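You operate a simulated robot arm through the tools that you are given. There is no shell and no other tool. Be economical: measure what you need, move in short steps, check, and stop when the job is done.

You run a simulated robot arm. Do the job below in one go: nothing can be reset, and whatever is moved stays where it is left.

Task
Try the grey latch in the holder, then give it a green dot.
Fine: push the red clamp on, turn the latch to CLOSED and back to OPEN: the holder lamp turns green; draw the clamp back and put the pen in its well.

The check looks at the end state, three seconds after you hand in, the way a careful person would. Anything else that was tipped, shoved, dropped, spilled or broken makes it a failure.

Robot
A 6-joint arm with a two-finger parallel gripper, fixed in place. Base frame: the origin is at the foot of the arm, x ahead of it, y to its left, z up; the work surface is at about z = 0. Readings come in m, rad, newtons and seconds.
With the tool pointing down near the work surface it reaches from about 0.14 to 0.58 m from the base axis. Its first joint turns from -1.152 to 1.152 rad. Payload 2.1 kg.
Tool frame: the origin (TCP) lies between the finger pads and is the grasp point; the fingertips stand 0.03 m ahead of it; z points along the fingers, y is the line along which they close. The gripper opens to 0.094 m. The fingers are 0.028 m wide and 0.01 m thick; the gripper's body (0.05 by 0.096 m) begins 0.055 m behind the TCP.
Orientation is that of the tool frame in the base frame, as a unit quaternion [w, x, y, z]. With the fingers straight down and closing along the base's y, the tool's x points along the base's -x, its y along +y and its z along -z.

Tools
- The arm moves only by the tool drive_tool. Its argument "targets" is a list that holds one entry, the list of rows, each a list of 7 numbers: the shift along the base's x, y, z in m, then the turn, a rotation vector about the base's x, y, z in rad, then the opening, from 0 (shut) to 1 (fully open). In form: [[[tx, ty, tz, rx, ry, rz, fingers], ...]]. A call has 1 to 8 rows; each row is the pose to reach, as a shift and turn from the pose commanded when the call began. Each row takes 0.2 s and may step no farther than 0.05 m and 0.15 rad from the row before; otherwise, or with a gripper value out of range, the whole call is refused. Where a pose cannot be reached the arm comes as near as it can. A force on the tool above 50 N (or 10 N above the force at the start of the call, whichever is more), or a blocked arm, ends the call early, and 0.2 s more pass. The fingers move at their own pace (about 0.072 m/s each) and stop on an object; they squeeze with about 21 N. The grip force told is the motor's: it shows also when the fingers shut on nothing. Time passes only in rows, and 0.2 s behind the last, so rows that repeat a pose let the fingers close. It gives the time, the measured TCP pose, the force on the tool (base axes), the opening and the grip force at its end, in the units of the frame above (readings bear some noise), and new pictures: "pictures" is both (left out), scene, wrist or none.
- Cameras (640 x 400 px; columns grow to the right, rows downward): "scene" is fixed at [0.068, -0.3856, 0.4885]; the picture's right is [0.63, -0.78, 0.00], its down [-0.42, -0.34, -0.84] and it looks along [0.65, 0.53, -0.54] (base axes); focal length 292 px, centre (320, 200). "wrist" rides on the gripper at [-0.037, 0, -0.058] in the tool frame; the picture's right is [0.00, -1.00, 0.00], its down [0.97, 0.00, -0.24] and it looks along [0.24, 0.00, 0.97] (tool axes); focal length 218 px, centre (320, 200). There is no depth. A picture from a camera that has moved, and an enlarged one, comes with that camera's place and axes in the base frame and with its lens.
- inspect(camera, box): a new picture of the part [left, top, right, bottom] of that camera's present view, enlarged. It takes no simulated time.
- hand_in(): hands the job in; it is judged then, once.

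Go step by step. Nothing tells you positions but the pictures and the camera data: compare them with the known pose of the tool, close in by small moves and look again before you grip or let go. The budget is 120 turns and 150 pictures, counting those below and the enlarged ones. Unless the task says otherwise, let go and move clear before handing in, and close with one line.

The tools are called by a JSON object that holds its "api" and its "payload". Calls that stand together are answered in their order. drive_tool: Moves the arm, as the interface text tells. Its arguments: {"type":"object","properties":{"targets":{"type":"array","items":{"type":"array","items":{"type":"array","items":{"type":"number"}}}},"pictures":{"type":"string","enum":["both","scene","wrist","none"]}},"required":["targets"]} The other tools are called the same way: inspect (camera, box) takes an enlarged picture of a part of a camera's view; hand_in () hands the job in.

At the start:

```text
t: 0.0
ee_pos: [0.3486, 0.0662, 0.333]
tool_rot: [0.0, 0.0, 1.0, 0.0]
wrist_force: [0.2, 0.0, 0.0]
opening: 0.0939
gripper_force: 0.0
```

scene: 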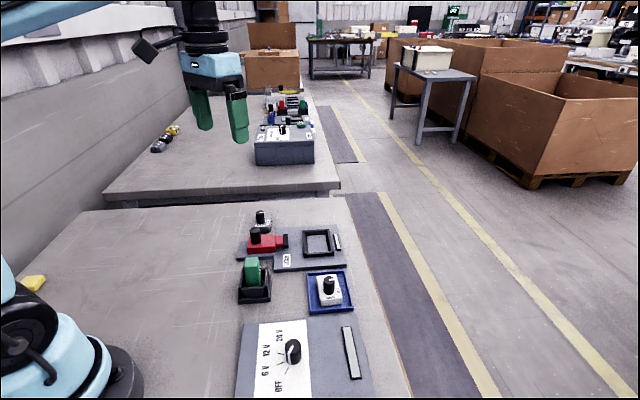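
wrist: 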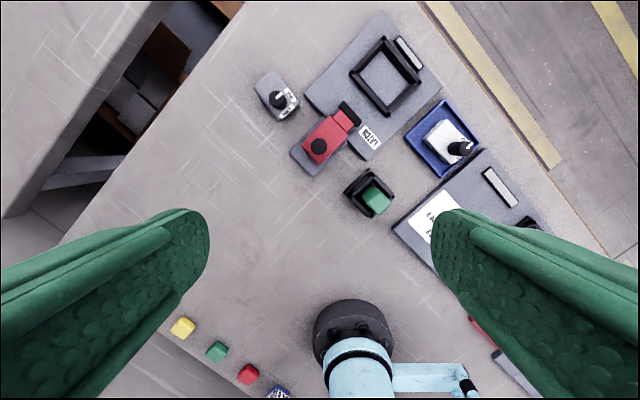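

I see a holder with a red clamp, a grey latch, a blue tray with a white switch, a green pen in a well, and a power panel. I'll enlarge the views before moving.

{"api": "inspect", "payload": {"camera": "wrist", "box": [240, 0, 560, 240]}}

{"api": "inspect", "payload": {"camera": "scene", "box": [220, 200, 380, 300]}}

{"api": "inspect", "payload": {"camera": "scene", "box": [220, 300, 380, 400]}}

```text
1.67 times, centred on (400, 120) of wrist
camera zoom: at [0.3866, 0.0654, 0.3905], right [0.0, -1.0, 0.0], down [-0.97, 0.0, 0.24], along [-0.24, 0.0, -0.97], focal length 364 px, centre (187, 333)
```

zoom: 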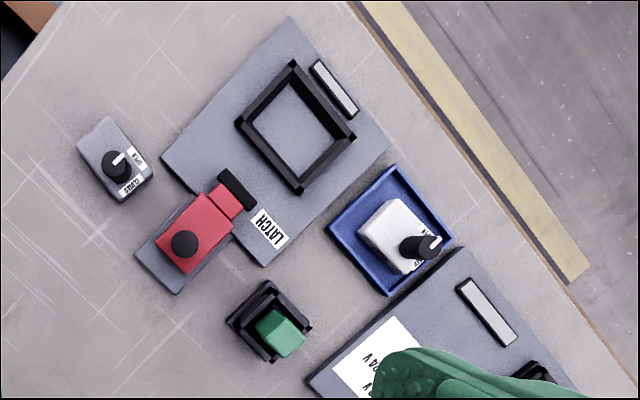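

```text
4.00 times, centred on (300, 250) of scene
camera zoom: at [0.068, -0.3856, 0.4885], right [0.63, -0.78, 0.0], down [-0.42, -0.34, -0.84], along [0.65, 0.53, -0.54], focal length 1167 px, centre (400, 0)
```

zoom: 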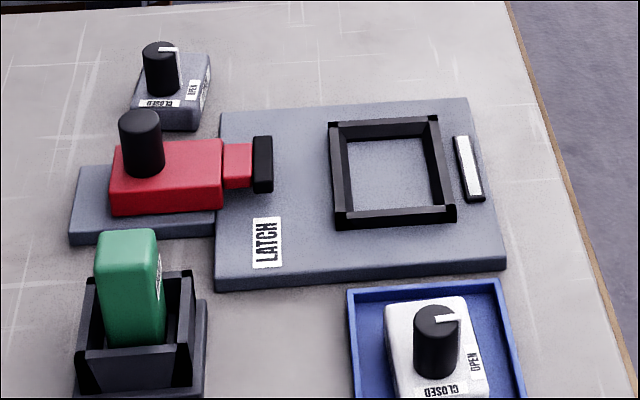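

```text
4.00 times, centred on (300, 350) of scene
camera zoom: at [0.068, -0.3856, 0.4885], right [0.63, -0.78, 0.0], down [-0.42, -0.34, -0.84], along [0.65, 0.53, -0.54], focal length 1167 px, centre (400, -400)
```

zoom: 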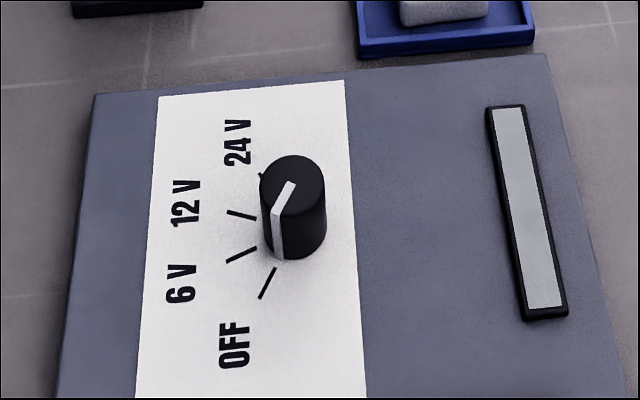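

The grey latch is near (0.46, 0.13), the holder frame near (0.49, -0.035), and the clamp near (0.39, 0.07), all turned about 45°. I'll turn the gripper to match and look from closer.

{"api": "drive_tool", "payload": {"targets": [[[0.021, 0, -0.015, 0, 0, 0.127, 1], [0.042, 0, -0.03, 0, 0, 0.254, 1], [0.063, 0, -0.045, 0, 0, 0.38, 1], [0.084, 0, -0.06, 0, 0, 0.507, 1], [0.105, 0, -0.075, 0, 0, 0.634, 1], [0.126, 0, -0.09, 0, 0, 0.76, 1]]]}}

```text
t: 1.4
ee_pos: [0.4743, 0.0649, 0.2425]
tool_rot: [0.001, -0.372, 0.928, 0.001]
wrist_force: [0.0, -0.5, 0.2]
opening: 0.094
gripper_force: 0.0
camera wrist: at [0.5027, 0.0904, 0.3], right [0.69, -0.72, 0.0], down [-0.7, -0.67, 0.24], along [-0.17, -0.17, -0.97], focal length 218 px, centre (320, 200)
```

scene: 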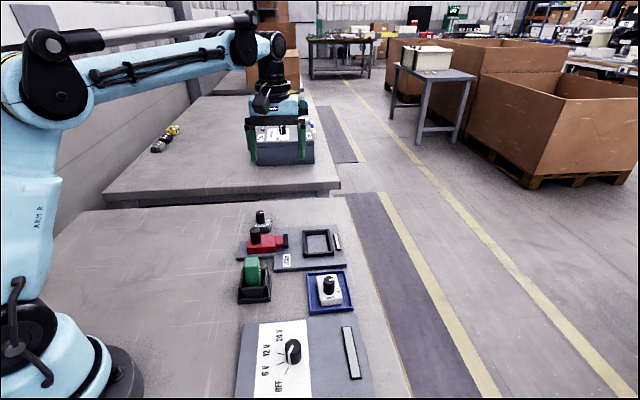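
wrist: 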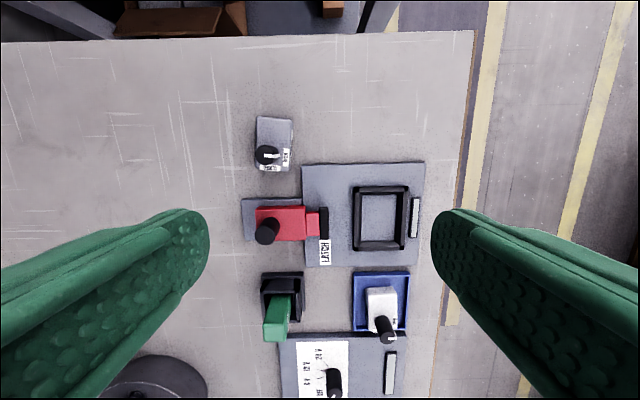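

The view is now square to the fixture. I'll enlarge the latch and holder area.

{"api": "inspect", "payload": {"camera": "wrist", "box": [230, 100, 438, 230]}}

{"api": "inspect", "payload": {"camera": "wrist", "box": [230, 190, 438, 320]}}

```text
3.08 times, centred on (334, 165) of wrist
camera zoom: at [0.5027, 0.0904, 0.3], right [0.69, -0.72, 0.0], down [-0.7, -0.67, 0.24], along [-0.17, -0.17, -0.97], focal length 672 px, centre (277, 308)
```

zoom: 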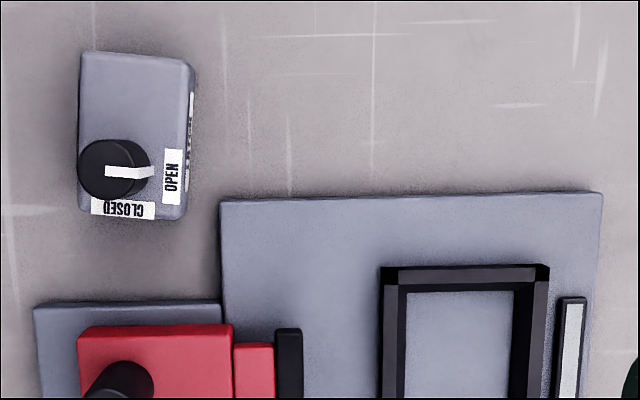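

```text
3.08 times, centred on (334, 255) of wrist
camera zoom: at [0.5027, 0.0904, 0.3], right [0.69, -0.72, 0.0], down [-0.7, -0.67, 0.24], along [-0.17, -0.17, -0.97], focal length 672 px, centre (277, 31)
```

zoom: 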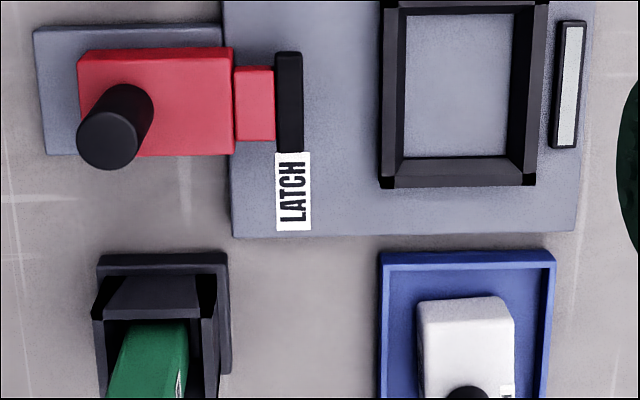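

Latch body is about 42 × 60 mm with its knob pointing to OPEN, and the holder opening lies the same way round. I'll look straight down on the holder first to measure its rim and clearance.

{"api": "drive_tool", "payload": {"targets": [[[0.006, -0.033, -0.023, 0, 0, 0, 1], [0.012, -0.066, -0.046, 0, 0, 0, 1], [0.017, -0.098, -0.07, 0, 0, 0, 1]]], "pictures": "wrist"}}

{"api": "inspect", "payload": {"camera": "wrist", "box": [170, 60, 490, 260]}}

{"api": "drive_tool", "payload": {"targets": [[[-0.005, 0.04, 0, 0, 0, 0, 1], [-0.01, 0.08, 0, 0, 0, 0, 1], [-0.018, 0.12, 0, 0, 0, 0, 1], [-0.026, 0.165, 0, 0, 0, 0, 1]]], "pictures": "wrist"}}

{"api": "inspect", "payload": {"camera": "wrist", "box": [200, 80, 440, 230]}}

```text
t: 2.2
ee_pos: [0.491, -0.0335, 0.1724]
tool_rot: [0.0, -0.371, 0.929, 0.0]
wrist_force: [1.0, -0.2, -0.7]
opening: 0.094
gripper_force: 0.0
camera wrist: at [0.5193, -0.008, 0.2298], right [0.69, -0.72, 0.0], down [-0.7, -0.67, 0.24], along [-0.17, -0.17, -0.97], focal length 218 px, centre (320, 200)
```

wrist: 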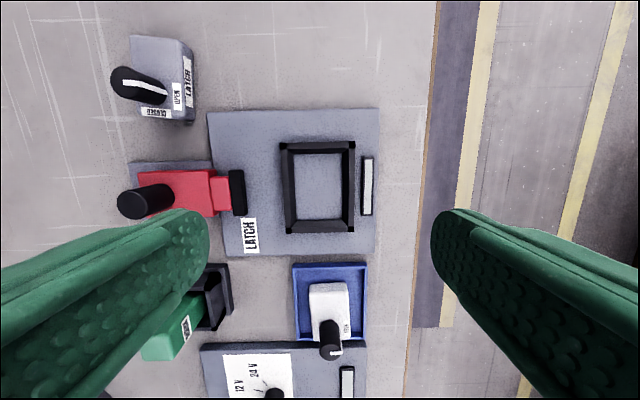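

```text
2.00 times, centred on (330, 160) of wrist
camera zoom: at [0.5193, -0.008, 0.2298], right [0.69, -0.72, 0.0], down [-0.7, -0.67, 0.24], along [-0.17, -0.17, -0.97], focal length 436 px, centre (300, 280)
```

zoom: 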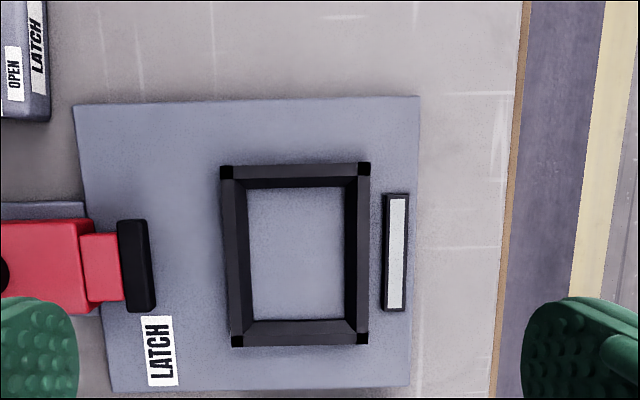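

```text
t: 3.2
ee_pos: [0.4649, 0.1326, 0.173]
tool_rot: [0.0, -0.37, 0.929, 0.0]
wrist_force: [-1.1, 0.5, 0.1]
opening: 0.0941
gripper_force: 0.1
camera wrist: at [0.4932, 0.1574, 0.2305], right [0.69, -0.73, 0.0], down [-0.7, -0.67, 0.24], along [-0.17, -0.17, -0.97], focal length 218 px, centre (320, 200)
```

wrist: 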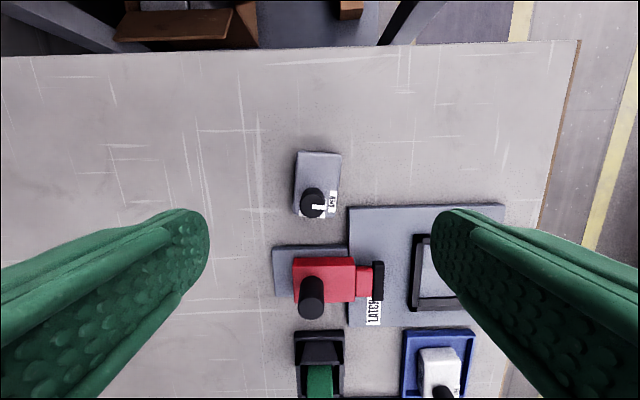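

```text
2.67 times, centred on (320, 155) of wrist
camera zoom: at [0.4932, 0.1574, 0.2305], right [0.69, -0.73, 0.0], down [-0.7, -0.67, 0.24], along [-0.17, -0.17, -0.97], focal length 582 px, centre (320, 320)
```

zoom: 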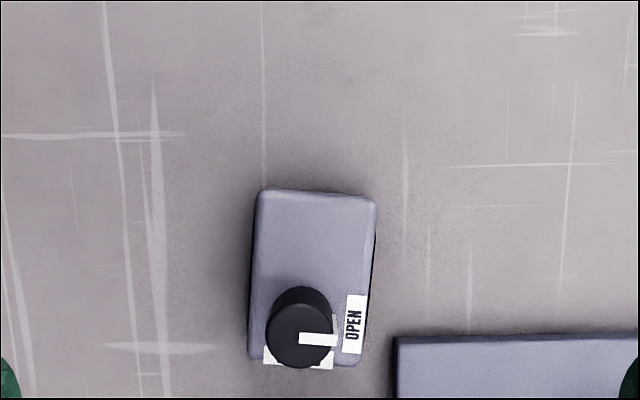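

The holder opening is about 50 × 69 mm at (0.488, -0.036), turned 45°; the latch body sits at (0.466, 0.135), about 4.5° clockwise of my tool. I'll check the heights of the latch and rim in the scene view.

{"api": "inspect", "payload": {"camera": "scene", "box": [248, 205, 296, 235]}}

{"api": "inspect", "payload": {"camera": "scene", "box": [296, 224, 352, 274]}}

```text
13.33 times, centred on (272, 220) of scene
camera zoom: at [0.068, -0.3856, 0.4885], right [0.63, -0.78, 0.0], down [-0.42, -0.34, -0.84], along [0.65, 0.53, -0.54], focal length 3891 px, centre (960, -67)
```

zoom: 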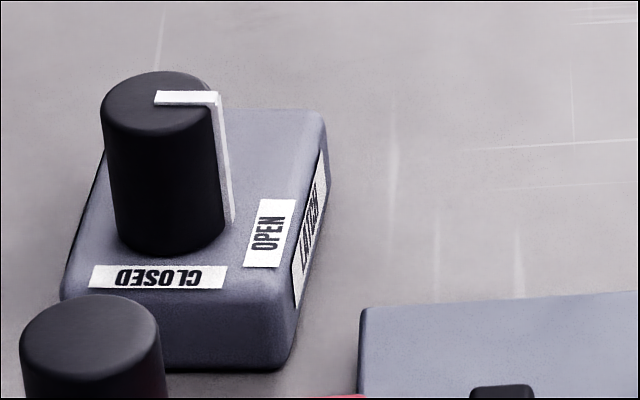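

```text
8.00 times, centred on (324, 249) of scene
camera zoom: at [0.068, -0.3856, 0.4885], right [0.63, -0.78, 0.0], down [-0.42, -0.34, -0.84], along [0.65, 0.53, -0.54], focal length 2334 px, centre (288, -192)
```

zoom: 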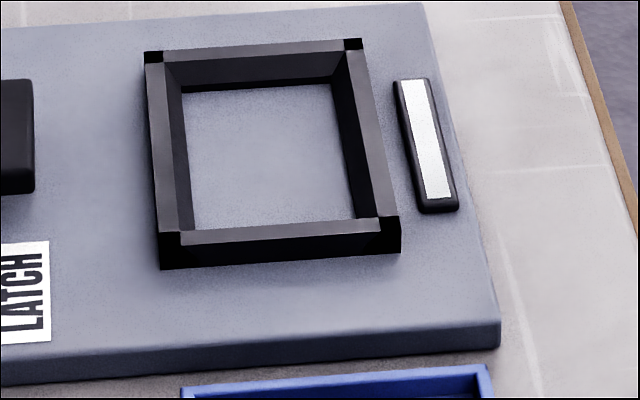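

The latch body is about 20 mm high, its knob rises to 50 mm, and the holder rim stands only about 10 mm above its floor. I'll grip the upper half of the body; first align over it and part-descend.

{"api": "drive_tool", "payload": {"targets": [[[0.001, 0.003, -0.03, 0, 0, -0.078, 0.68], [0.001, 0.003, -0.06, 0, 0, -0.078, 0.68], [0.001, 0.003, -0.085, 0, 0, -0.078, 0.68]]]}}

{"api": "inspect", "payload": {"camera": "wrist", "box": [200, 80, 440, 230]}}

```text
t: 4.0
ee_pos: [0.466, 0.1354, 0.0864]
tool_rot: [0.0, -0.334, 0.943, 0.0]
wrist_force: [-0.6, 0.1, 0.5]
opening: 0.0638
gripper_force: 0.1
camera wrist: at [0.4954, 0.1583, 0.1452], right [0.63, -0.78, 0.0], down [-0.75, -0.61, 0.24], along [-0.19, -0.15, -0.97], focal length 218 px, centre (320, 200)
```

scene: 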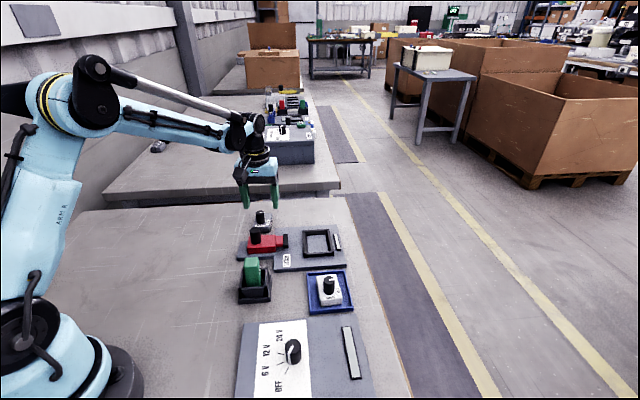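
wrist: 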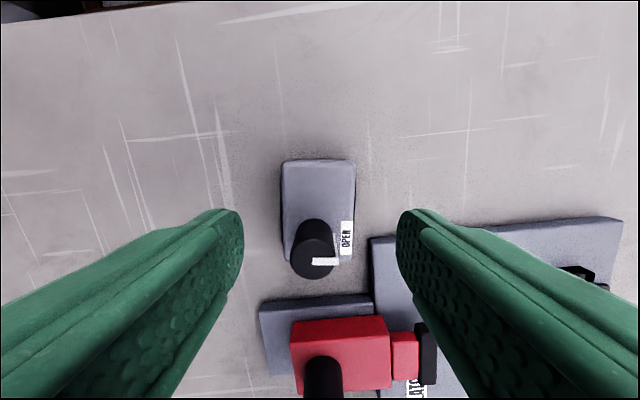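

```text
2.67 times, centred on (320, 155) of wrist
camera zoom: at [0.4954, 0.1583, 0.1452], right [0.63, -0.78, 0.0], down [-0.75, -0.61, 0.24], along [-0.19, -0.15, -0.97], focal length 582 px, centre (320, 320)
```

zoom: 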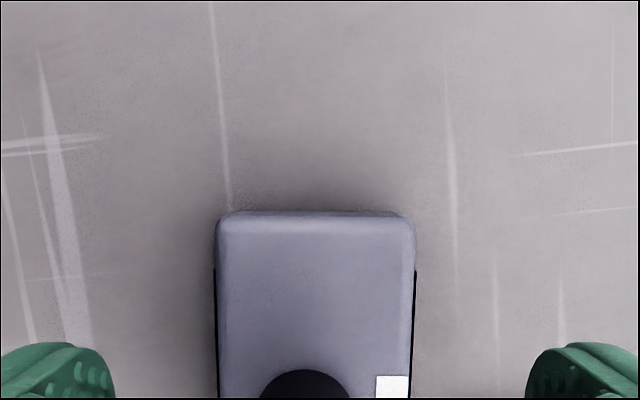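

The latch is centred and square between the fingers. I'll descend to fingertips at about 12 mm and close.

{"api": "drive_tool", "payload": {"targets": [[[0, 0, -0.025, 0, 0, 0, 0.68], [0, 0, -0.045, 0, 0, 0, 0.68], [0, 0, -0.045, 0, 0, 0, 0.3], [0, 0, -0.045, 0, 0, 0, 0.3], [0, 0, -0.045, 0, 0, 0, 0.3]]]}}

```text
t: 5.2
ee_pos: [0.4668, 0.1349, 0.0418]
tool_rot: [0.0, -0.335, 0.942, 0.0]
wrist_force: [-0.3, 0.1, -0.1]
opening: 0.0435
gripper_force: 21.0
camera wrist: at [0.4961, 0.1584, 0.1], right [0.63, -0.78, 0.0], down [-0.75, -0.61, 0.24], along [-0.19, -0.15, -0.97], focal length 218 px, centre (320, 200)
```

scene: 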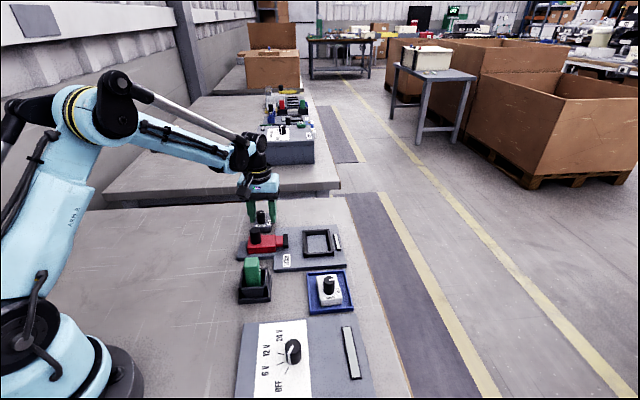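
wrist: 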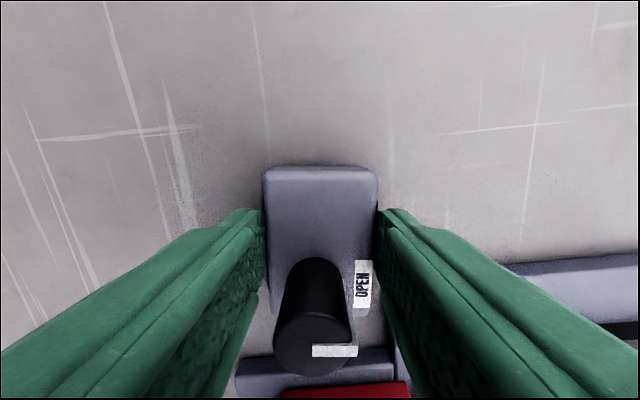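

Gripped at 43.5 mm. I'll lift, carry it over the holder with the yaw set to 45°, and look.

{"api": "drive_tool", "payload": {"targets": [[[0, 0, 0.03, 0, 0, 0, 0.3], [0, 0, 0.06, 0, 0, 0, 0.3], [0.005, -0.04, 0.06, 0, 0, 0.025, 0.3], [0.01, -0.08, 0.06, 0, 0, 0.05, 0.3], [0.016, -0.12, 0.06, 0, 0, 0.075, 0.3], [0.021, -0.16, 0.06, 0, 0, 0.102, 0.3], [0.022, -0.171, 0.06, 0, 0, 0.102, 0.3]]]}}

{"api": "inspect", "payload": {"camera": "scene", "box": [240, 180, 400, 280]}}

{"api": "inspect", "payload": {"camera": "wrist", "box": [200, 130, 440, 280]}}

```text
t: 6.8
ee_pos: [0.4882, -0.0351, 0.1025]
tool_rot: [-0.001, -0.383, 0.924, 0.001]
wrist_force: [0.1, -0.4, -1.8]
opening: 0.0435
gripper_force: 20.8
camera wrist: at [0.5152, -0.0097, 0.1605], right [0.71, -0.71, 0.0], down [-0.69, -0.69, 0.24], along [-0.17, -0.17, -0.97], focal length 218 px, centre (320, 200)
```

scene: 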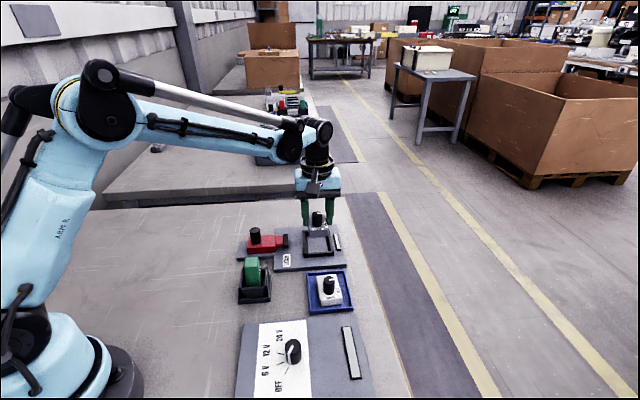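
wrist: 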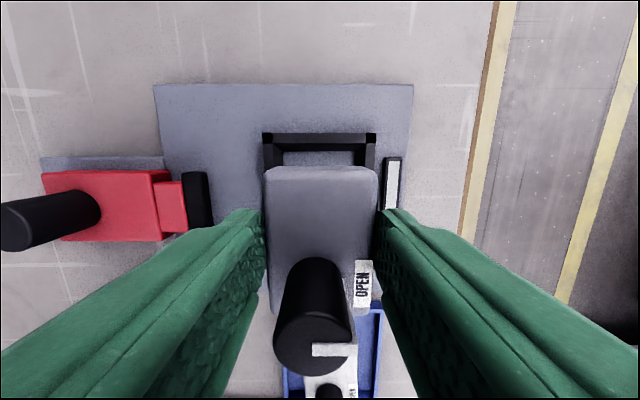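

```text
4.00 times, centred on (320, 230) of scene
camera zoom: at [0.068, -0.3856, 0.4885], right [0.63, -0.78, 0.0], down [-0.42, -0.34, -0.84], along [0.65, 0.53, -0.54], focal length 1167 px, centre (320, 80)
```

zoom: 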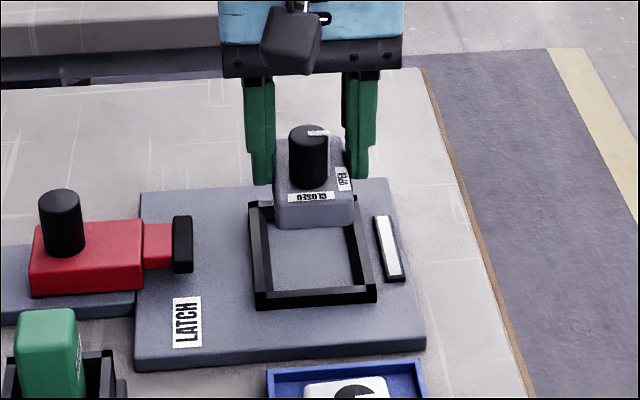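

```text
2.67 times, centred on (320, 205) of wrist
camera zoom: at [0.5152, -0.0097, 0.1605], right [0.71, -0.71, 0.0], down [-0.69, -0.69, 0.24], along [-0.17, -0.17, -0.97], focal length 582 px, centre (320, 187)
```

zoom: 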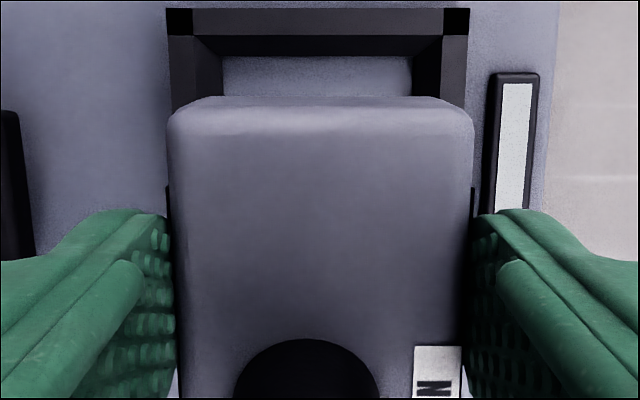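

Yaw and centring over the holder match within about a millimetre. Lowering now, stopping just short of the floor.

{"api": "drive_tool", "payload": {"targets": [[[0, 0, -0.02, 0, 0, 0, 0.3], [0, 0, -0.035, 0, 0, 0, 0.3], [0, 0, -0.043, 0, 0, 0, 0.3], [0, 0, -0.047, 0, 0, 0, 0.3]]], "pictures": "none"}}

{"api": "inspect", "payload": {"camera": "scene", "box": [280, 200, 360, 280]}}

```text
t: 7.8
ee_pos: [0.4876, -0.034, 0.0556]
tool_rot: [0.0, -0.383, 0.924, 0.001]
wrist_force: [3.6, 2.8, 1.2]
opening: 0.0435
gripper_force: 21.0
```

```text
5.00 times, centred on (320, 240) of scene
camera zoom: at [0.068, -0.3856, 0.4885], right [0.63, -0.78, 0.0], down [-0.42, -0.34, -0.84], along [0.65, 0.53, -0.54], focal length 1459 px, centre (320, 0)
```

zoom: 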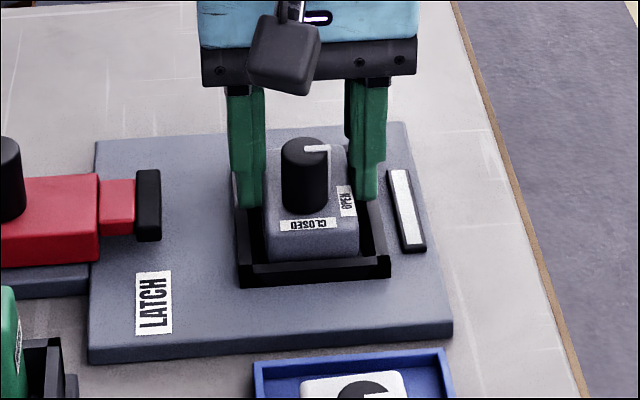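

It's inside the frame but lightly touching the near wall. I'll nudge about 2 mm toward the far wall and lower.

{"api": "drive_tool", "payload": {"targets": [[[0.0015, 0.0015, 0, 0, 0, 0, 0.3], [0.0015, 0.0015, -0.002, 0, 0, 0, 0.3], [0.0015, 0.0015, -0.003, 0, 0, 0, 0.3]]], "pictures": "none"}}

{"api": "inspect", "payload": {"camera": "wrist", "box": [200, 100, 440, 400]}}

```text
t: 8.6
ee_pos: [0.4903, -0.0327, 0.0541]
tool_rot: [0.0, -0.382, 0.924, 0.0]
wrist_force: [-2.5, -2.5, 19.0]
opening: 0.0438
gripper_force: 21.1
```

```text
1.33 times, centred on (320, 250) of wrist
camera zoom: at [0.517, -0.008, 0.1107], right [0.71, -0.71, 0.0], down [-0.69, -0.68, 0.24], along [-0.17, -0.17, -0.97], focal length 291 px, centre (320, 133)
```

zoom: 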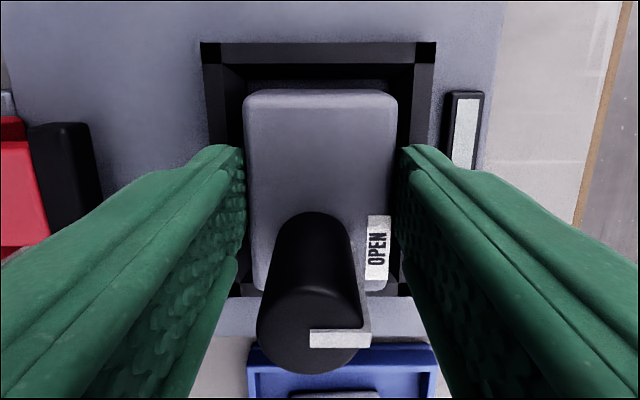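

Upward force of 19 N: something has seated. I'll release gently with a small opening and look.

{"api": "drive_tool", "payload": {"targets": [[[0, 0, 0.001, 0, 0, 0, 0.3], [0, 0, 0.001, 0, 0, 0, 0.6], [0, 0, 0.001, 0, 0, 0, 0.6]]], "pictures": "none"}}

{"api": "inspect", "payload": {"camera": "wrist", "box": [200, 100, 440, 400]}}

{"api": "inspect", "payload": {"camera": "scene", "box": [280, 200, 360, 280]}}

```text
t: 9.4
ee_pos: [0.4902, -0.0335, 0.0537]
tool_rot: [0.0, -0.382, 0.924, 0.0]
wrist_force: [-0.2, 0.1, -0.5]
opening: 0.0561
gripper_force: 0.0
```

```text
1.33 times, centred on (320, 250) of wrist
camera zoom: at [0.517, -0.0078, 0.1111], right [0.71, -0.71, 0.0], down [-0.69, -0.69, 0.24], along [-0.17, -0.17, -0.97], focal length 291 px, centre (320, 133)
```

zoom: 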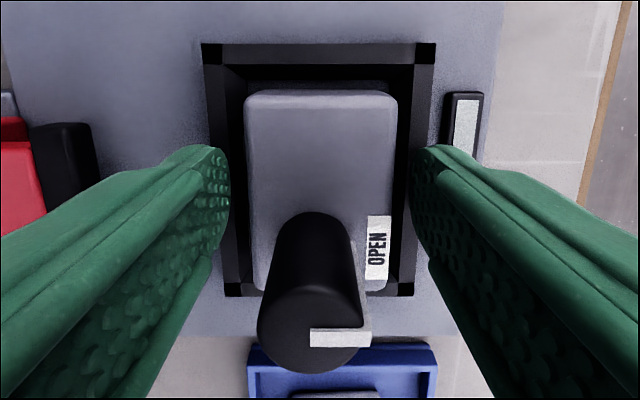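

```text
5.00 times, centred on (320, 240) of scene
camera zoom: at [0.068, -0.3856, 0.4885], right [0.63, -0.78, 0.0], down [-0.42, -0.34, -0.84], along [0.65, 0.53, -0.54], focal length 1459 px, centre (320, 0)
```

zoom: 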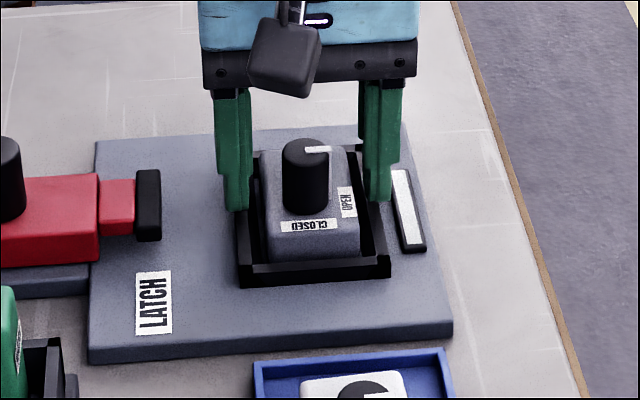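

The latch appears seated flat in the frame. I'll rise and go over the clamp's black knob.

{"api": "drive_tool", "payload": {"targets": [[[0, 0, 0.045, 0, 0, 0, 0.6], [0, 0, 0.085, 0, 0, 0, 0.6], [-0.03, 0.028, 0.085, 0, 0, 0, 0.6], [-0.06, 0.056, 0.085, 0, 0, 0, 0.6], [-0.09, 0.084, 0.085, 0, 0, 0, 0.6], [-0.106, 0.0995, 0.085, 0, 0, 0, 0.6]]]}}

{"api": "inspect", "payload": {"camera": "scene", "box": [280, 200, 360, 280]}}

```text
t: 10.8
ee_pos: [0.3863, 0.067, 0.1399]
tool_rot: [-0.001, -0.382, 0.924, -0.001]
wrist_force: [0.7, -0.1, 0.2]
opening: 0.0563
gripper_force: 0.1
camera wrist: at [0.412, 0.092, 0.197], right [0.71, -0.71, 0.0], down [-0.69, -0.69, 0.24], along [-0.17, -0.17, -0.97], focal length 218 px, centre (320, 200)
```

scene: 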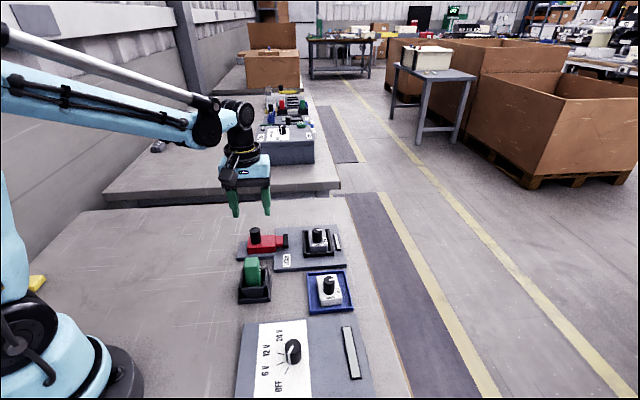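
wrist: 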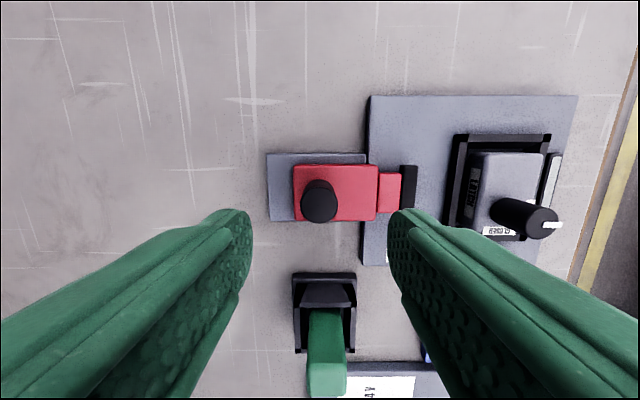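

```text
5.00 times, centred on (320, 240) of scene
camera zoom: at [0.068, -0.3856, 0.4885], right [0.63, -0.78, 0.0], down [-0.42, -0.34, -0.84], along [0.65, 0.53, -0.54], focal length 1459 px, centre (320, 0)
```

zoom: 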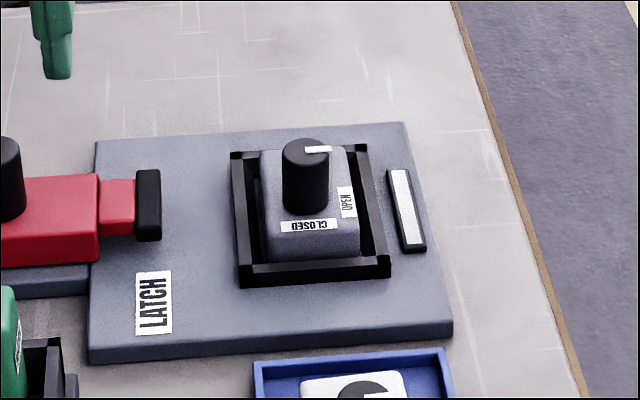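

The latch sits squarely in the frame, and the clamp knob is centred between the fingers. I'll descend and grip the knob.

{"api": "drive_tool", "payload": {"targets": [[[0, 0, -0.035, 0, 0, 0, 0.6], [0, 0, -0.068, 0, 0, 0, 0.6], [0, 0, -0.068, 0, 0, 0, 0.1], [0, 0, -0.068, 0, 0, 0, 0.1], [0, 0, -0.068, 0, 0, 0, 0.1]]], "pictures": "none"}}

{"api": "inspect", "payload": {"camera": "scene", "box": [220, 180, 380, 280]}}

```text
t: 12.0
ee_pos: [0.3843, 0.0666, 0.0711]
tool_rot: [0.0, -0.382, 0.924, 0.0]
wrist_force: [4.1, -2.7, -15.3]
opening: 0.0234
gripper_force: 45.1
```

```text
4.00 times, centred on (300, 230) of scene
camera zoom: at [0.0681, -0.3856, 0.4885], right [0.63, -0.78, 0.0], down [-0.42, -0.34, -0.84], along [0.65, 0.53, -0.54], focal length 1167 px, centre (400, 80)
```

zoom: 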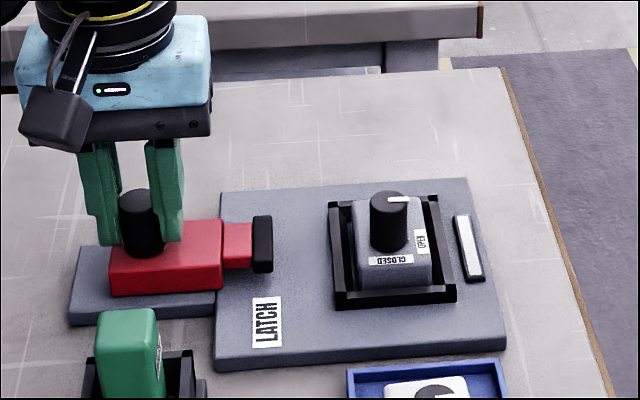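

Gripped on the clamp knob. Pushing the clamp along its rail toward the holder.

{"api": "drive_tool", "payload": {"targets": [[[0.007, -0.007, 0, 0, 0, 0, 0.1], [0.014, -0.014, 0, 0, 0, 0, 0.1], [0.021, -0.021, 0, 0, 0, 0, 0.1]]], "pictures": "none"}}

{"api": "inspect", "payload": {"camera": "scene", "box": [220, 180, 380, 280]}}

```text
t: 12.8
ee_pos: [0.4053, 0.0444, 0.07]
tool_rot: [0.0, -0.382, 0.924, -0.001]
wrist_force: [1.4, 1.1, 8.3]
opening: 0.0235
gripper_force: 44.9
```

```text
4.00 times, centred on (300, 230) of scene
camera zoom: at [0.068, -0.3856, 0.4885], right [0.63, -0.78, 0.0], down [-0.42, -0.34, -0.84], along [0.65, 0.53, -0.54], focal length 1167 px, centre (400, 80)
```

zoom: 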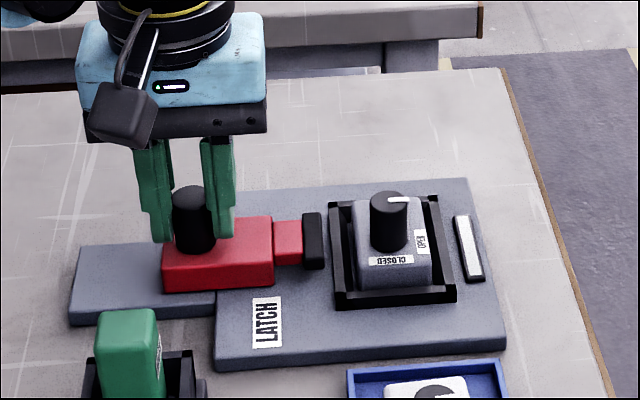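

The clamp slides well; about 15–20 mm remain. Pushing on in small steps until it resists.

{"api": "drive_tool", "payload": {"targets": [[[0.004, -0.004, 0, 0, 0, 0, 0.1], [0.008, -0.008, 0, 0, 0, 0, 0.1], [0.011, -0.011, 0, 0, 0, 0, 0.1], [0.013, -0.013, 0, 0, 0, 0, 0.1]]], "pictures": "none"}}

{"api": "inspect", "payload": {"camera": "scene", "box": [220, 180, 380, 280]}}

```text
t: 13.8
ee_pos: [0.4167, 0.0343, 0.0705]
tool_rot: [-0.002, -0.384, 0.923, 0.004]
wrist_force: [-25.5, 17.4, 9.9]
opening: 0.0236
gripper_force: 44.9
```

```text
4.00 times, centred on (300, 230) of scene
camera zoom: at [0.068, -0.3856, 0.4885], right [0.63, -0.78, 0.0], down [-0.42, -0.34, -0.84], along [0.65, 0.53, -0.54], focal length 1167 px, centre (400, 80)
```

zoom: 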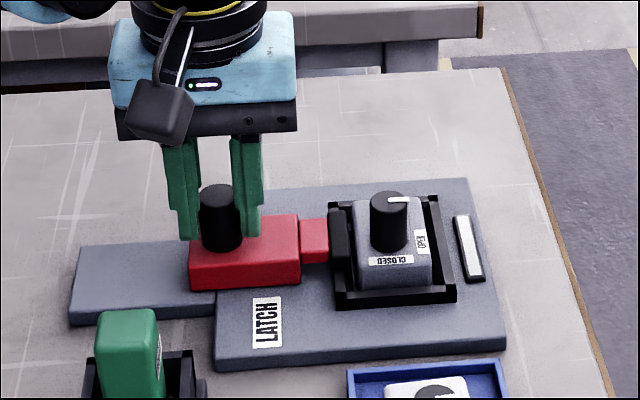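

There's firm resistance (~30 N) with the pad at the latch. A closer look before letting go.

{"api": "inspect", "payload": {"camera": "scene", "box": [290, 215, 350, 260]}}

{"api": "inspect", "payload": {"camera": "wrist", "box": [320, 100, 640, 300]}}

```text
8.89 times, centred on (320, 238) of scene
camera zoom: at [0.068, -0.3856, 0.4885], right [0.63, -0.78, 0.0], down [-0.42, -0.34, -0.84], along [0.65, 0.53, -0.54], focal length 2594 px, centre (320, -133)
```

zoom: 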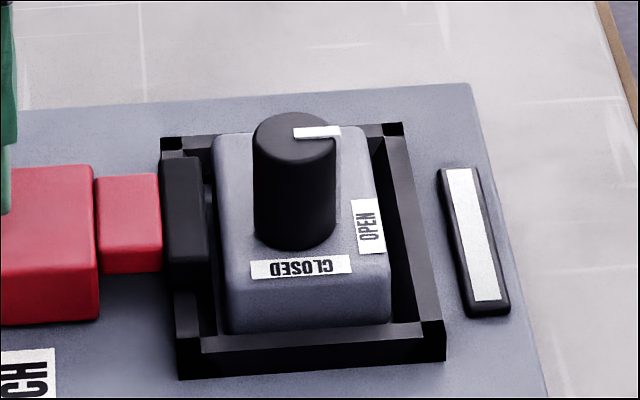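

```text
2.00 times, centred on (480, 200) of wrist
camera zoom: at [0.4436, 0.0594, 0.1285], right [0.71, -0.71, -0.01], down [-0.68, -0.69, 0.24], along [-0.18, -0.17, -0.97], focal length 436 px, centre (0, 200)
```

zoom: 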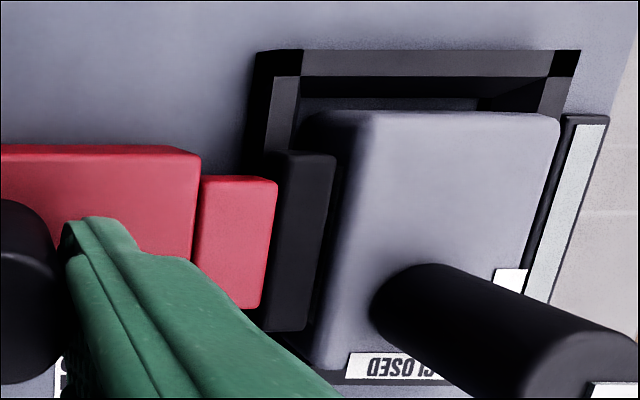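

The pad sits over the rim, just about at the latch. I'll push a touch more to see whether it has a firm stop.

{"api": "drive_tool", "payload": {"targets": [[[0.001, -0.001, 0, 0, 0, 0, 0.1], [0.002, -0.002, 0, 0, 0, 0, 0.1]]], "pictures": "none"}}

{"api": "inspect", "payload": {"camera": "scene", "box": [290, 215, 350, 260]}}

```text
t: 14.3
ee_pos: [0.416, 0.0346, 0.0705]
tool_rot: [-0.004, -0.384, 0.923, 0.006]
wrist_force: [-7.5, 3.1, 3.1]
opening: 0.0237
gripper_force: 45.9
stopped in row 2: the force on the tool passed its limit (the readings are from after the stop); the commanded pose is now the measured one
```

```text
8.89 times, centred on (320, 238) of scene
camera zoom: at [0.068, -0.3856, 0.4885], right [0.63, -0.78, 0.0], down [-0.42, -0.34, -0.84], along [0.65, 0.53, -0.54], focal length 2594 px, centre (320, -133)
```

zoom: 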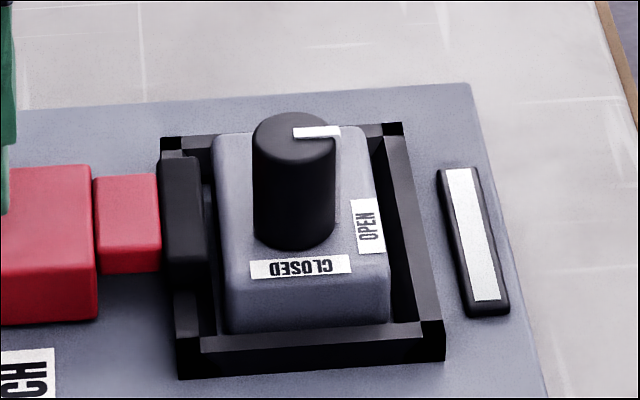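

It's a firm stop. I'll push lightly back to the stop, release the knob and rise.

{"api": "drive_tool", "payload": {"targets": [[[0.001, -0.001, 0, 0, 0, 0, 0.1], [0.001, -0.001, 0, 0, 0, 0, 0.1], [0.001, -0.001, 0, 0, 0, 0, 0.45], [0.001, -0.001, 0, 0, 0, 0, 0.45], [0.001, -0.001, 0.04, 0, 0, 0, 0.45], [0.001, -0.001, 0.085, 0, 0, 0, 0.45]]]}}

{"api": "inspect", "payload": {"camera": "scene", "box": [270, 210, 350, 260]}}

{"api": "inspect", "payload": {"camera": "wrist", "box": [320, 100, 560, 250]}}

```text
t: 15.7
ee_pos: [0.4175, 0.0327, 0.1563]
tool_rot: [-0.004, -0.383, 0.924, 0.006]
wrist_force: [0.5, 0.3, -0.2]
opening: 0.042
gripper_force: 0.1
camera wrist: at [0.4448, 0.0576, 0.2135], right [0.71, -0.71, -0.01], down [-0.68, -0.69, 0.24], along [-0.18, -0.16, -0.97], focal length 218 px, centre (320, 200)
```

scene: 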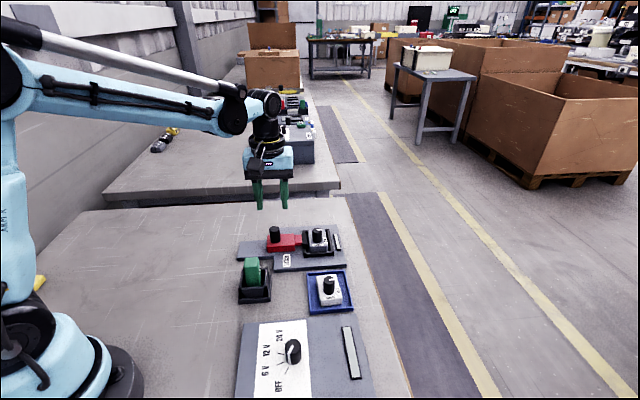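
wrist: 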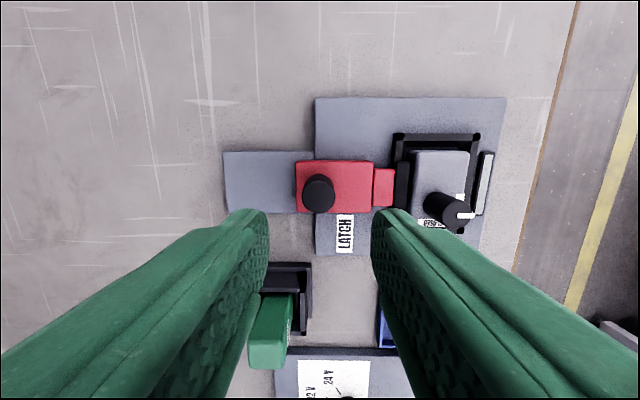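

```text
8.00 times, centred on (310, 235) of scene
camera zoom: at [0.068, -0.3856, 0.4885], right [0.63, -0.78, 0.0], down [-0.42, -0.34, -0.84], along [0.65, 0.53, -0.54], focal length 2334 px, centre (400, -80)
```

zoom: 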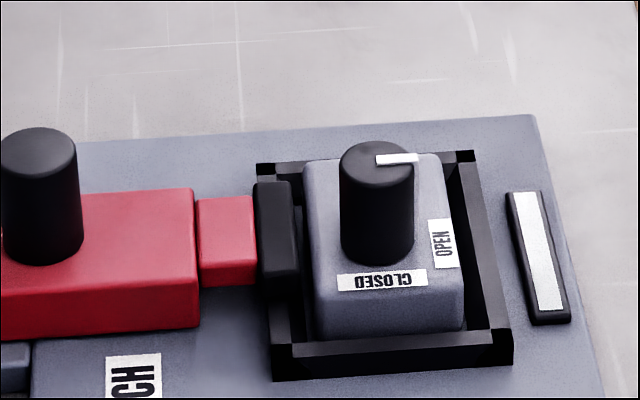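

```text
2.67 times, centred on (440, 175) of wrist
camera zoom: at [0.4448, 0.0576, 0.2135], right [0.71, -0.71, -0.01], down [-0.68, -0.69, 0.24], along [-0.18, -0.16, -0.97], focal length 582 px, centre (0, 267)
```

zoom: 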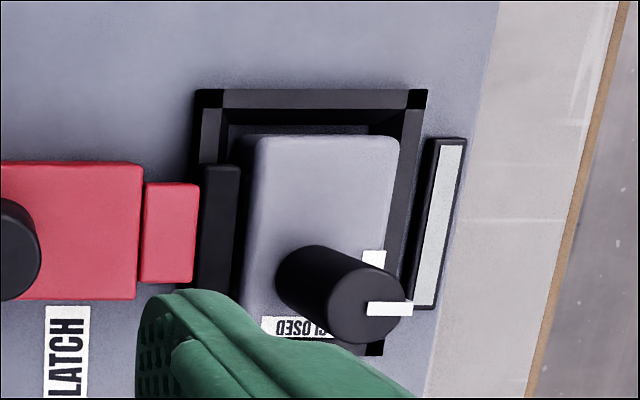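

The clamp is home against the latch. Next I'll hover over the latch knob and look closely at the knob centre and the pad height.

{"api": "drive_tool", "payload": {"targets": [[[0.02, -0.025, -0.005, 0, 0, 0, 0.45], [0.04, -0.05, -0.01, 0, 0, 0, 0.45], [0.061, -0.076, -0.016, 0, 0, 0, 0.45]]]}}

{"api": "inspect", "payload": {"camera": "wrist", "box": [200, 100, 440, 250]}}

{"api": "inspect", "payload": {"camera": "scene", "box": [290, 215, 350, 260]}}

```text
t: 16.5
ee_pos: [0.4785, -0.0442, 0.1392]
tool_rot: [-0.005, -0.384, 0.923, 0.006]
wrist_force: [0.5, 0.6, 0.5]
opening: 0.0423
gripper_force: 0.0
camera wrist: at [0.5067, -0.0186, 0.1967], right [0.71, -0.7, -0.01], down [-0.68, -0.69, 0.24], along [-0.18, -0.16, -0.97], focal length 218 px, centre (320, 200)
```

scene: 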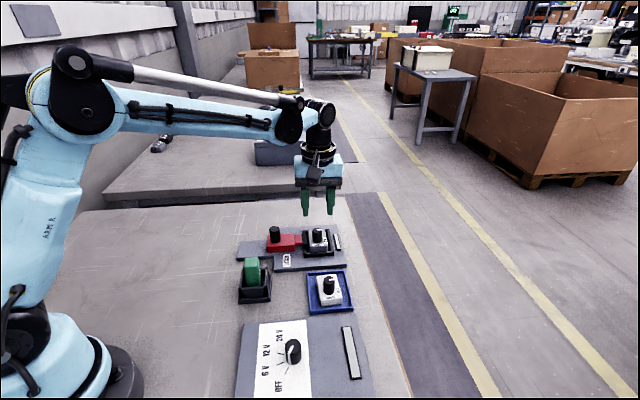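
wrist: 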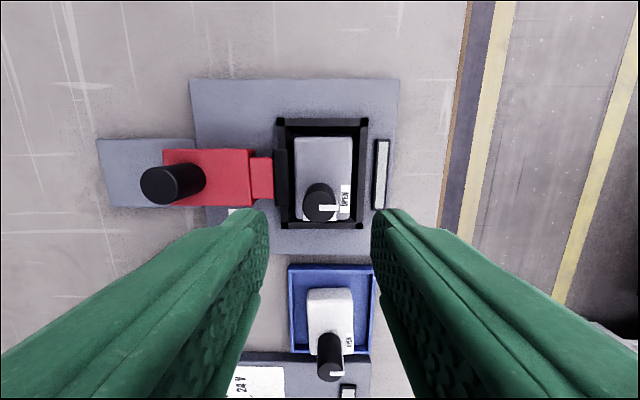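

```text
2.67 times, centred on (320, 175) of wrist
camera zoom: at [0.5067, -0.0186, 0.1967], right [0.71, -0.7, -0.01], down [-0.68, -0.69, 0.24], along [-0.18, -0.16, -0.97], focal length 582 px, centre (320, 267)
```

zoom: 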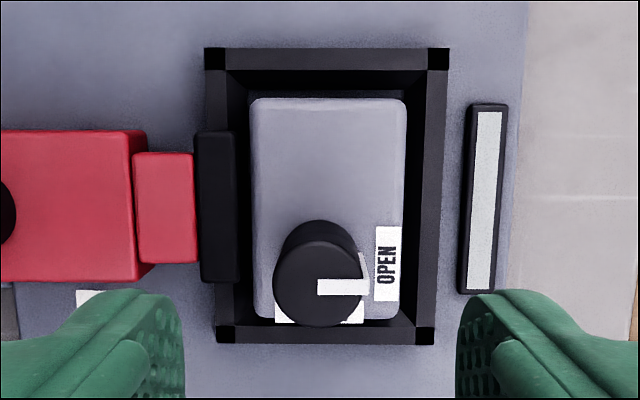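

```text
8.89 times, centred on (320, 238) of scene
camera zoom: at [0.068, -0.3856, 0.4885], right [0.63, -0.78, 0.0], down [-0.42, -0.34, -0.84], along [0.65, 0.53, -0.54], focal length 2594 px, centre (320, -133)
```

zoom: 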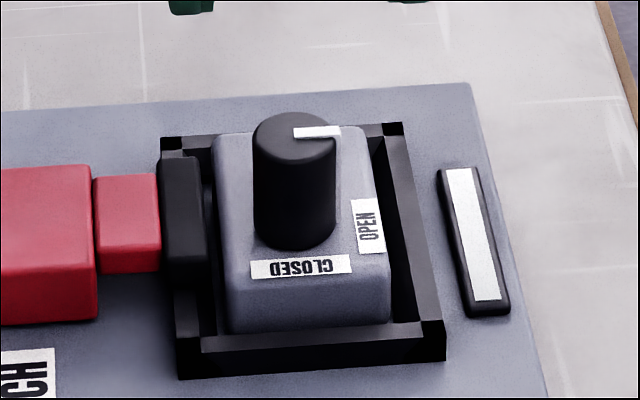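

The knob is centred under the tool and the clamp pad top (~30 mm) is well below the fingertip level I need. I'll descend so the tips are at ~40 mm and grip the knob.

{"api": "drive_tool", "payload": {"targets": [[[0.0005, -0.001, -0.04, 0, 0, 0, 0.45], [0.0005, -0.001, -0.068, 0, 0, 0, 0.45], [0.0005, -0.001, -0.068, 0, 0, 0, 0.1], [0.0005, -0.001, -0.068, 0, 0, 0, 0.1]]], "pictures": "none"}}

{"api": "inspect", "payload": {"camera": "scene", "box": [290, 205, 350, 260]}}

{"api": "inspect", "payload": {"camera": "wrist", "box": [200, 100, 440, 400]}}

```text
t: 17.5
ee_pos: [0.4804, -0.0449, 0.0721]
tool_rot: [-0.004, -0.384, 0.923, 0.006]
wrist_force: [-0.7, -0.8, 3.5]
opening: 0.0209
gripper_force: 21.1
```

```text
7.27 times, centred on (320, 232) of scene
camera zoom: at [0.068, -0.3856, 0.4885], right [0.63, -0.78, 0.0], down [-0.42, -0.34, -0.84], along [0.65, 0.53, -0.54], focal length 2122 px, centre (320, -36)
```

zoom: 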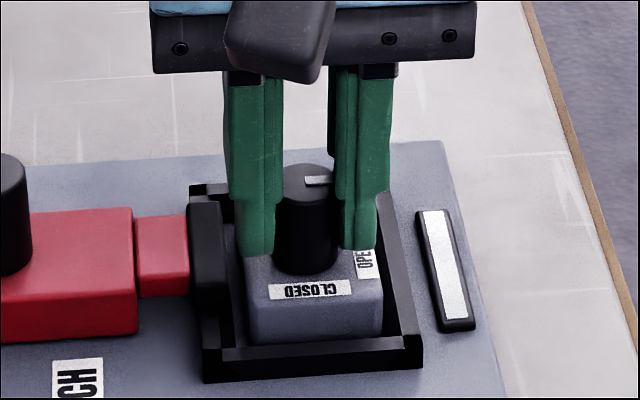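

```text
1.33 times, centred on (320, 250) of wrist
camera zoom: at [0.5067, -0.0193, 0.1288], right [0.71, -0.71, -0.01], down [-0.68, -0.69, 0.24], along [-0.18, -0.16, -0.97], focal length 291 px, centre (320, 133)
```

zoom: 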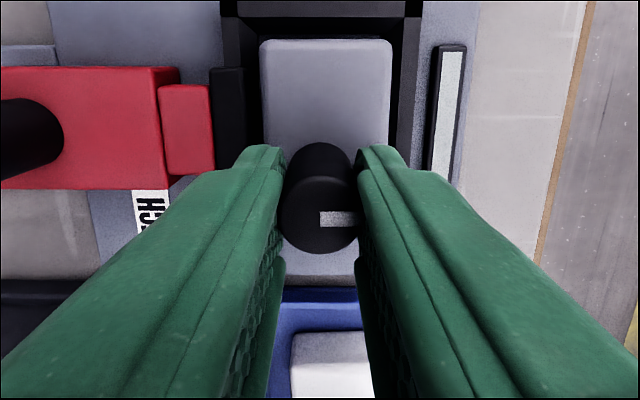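

Good grip on the knob. Turning it clockwise (seen from above), from OPEN toward CLOSED, about 60° first.

{"api": "drive_tool", "payload": {"targets": [[[0, 0, 0, 0, 0, -0.13, 0.1], [0, 0, 0, 0, 0, -0.26, 0.1], [0, 0, 0, 0, 0, -0.39, 0.1], [0, 0, 0, 0, 0, -0.52, 0.1], [0, 0, 0, 0, 0, -0.65, 0.1], [0, 0, 0, 0, 0, -0.78, 0.1], [0, 0, 0, 0, 0, -0.91, 0.1], [0, 0, 0, 0, 0, -1.04, 0.1]]], "pictures": "none"}}

{"api": "inspect", "payload": {"camera": "scene", "box": [290, 205, 350, 260]}}

```text
t: 19.3
ee_pos: [0.4801, -0.0445, 0.0716]
tool_rot: [0.0, 0.127, 0.992, 0.007]
wrist_force: [-0.2, 0.5, 0.7]
opening: 0.0209
gripper_force: 21.3
```

```text
7.27 times, centred on (320, 232) of scene
camera zoom: at [0.068, -0.3856, 0.4885], right [0.63, -0.78, 0.0], down [-0.42, -0.34, -0.84], along [0.65, 0.53, -0.54], focal length 2122 px, centre (320, -36)
```

zoom: 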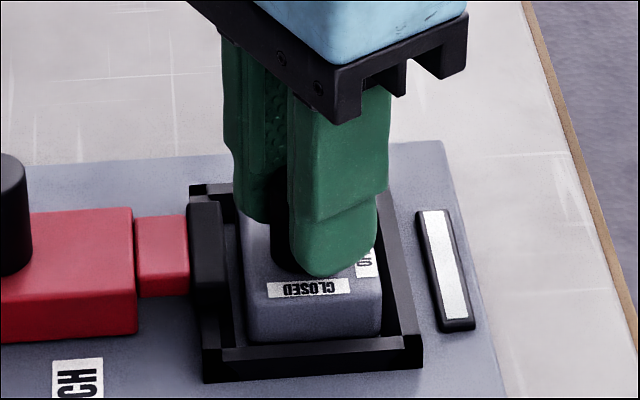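

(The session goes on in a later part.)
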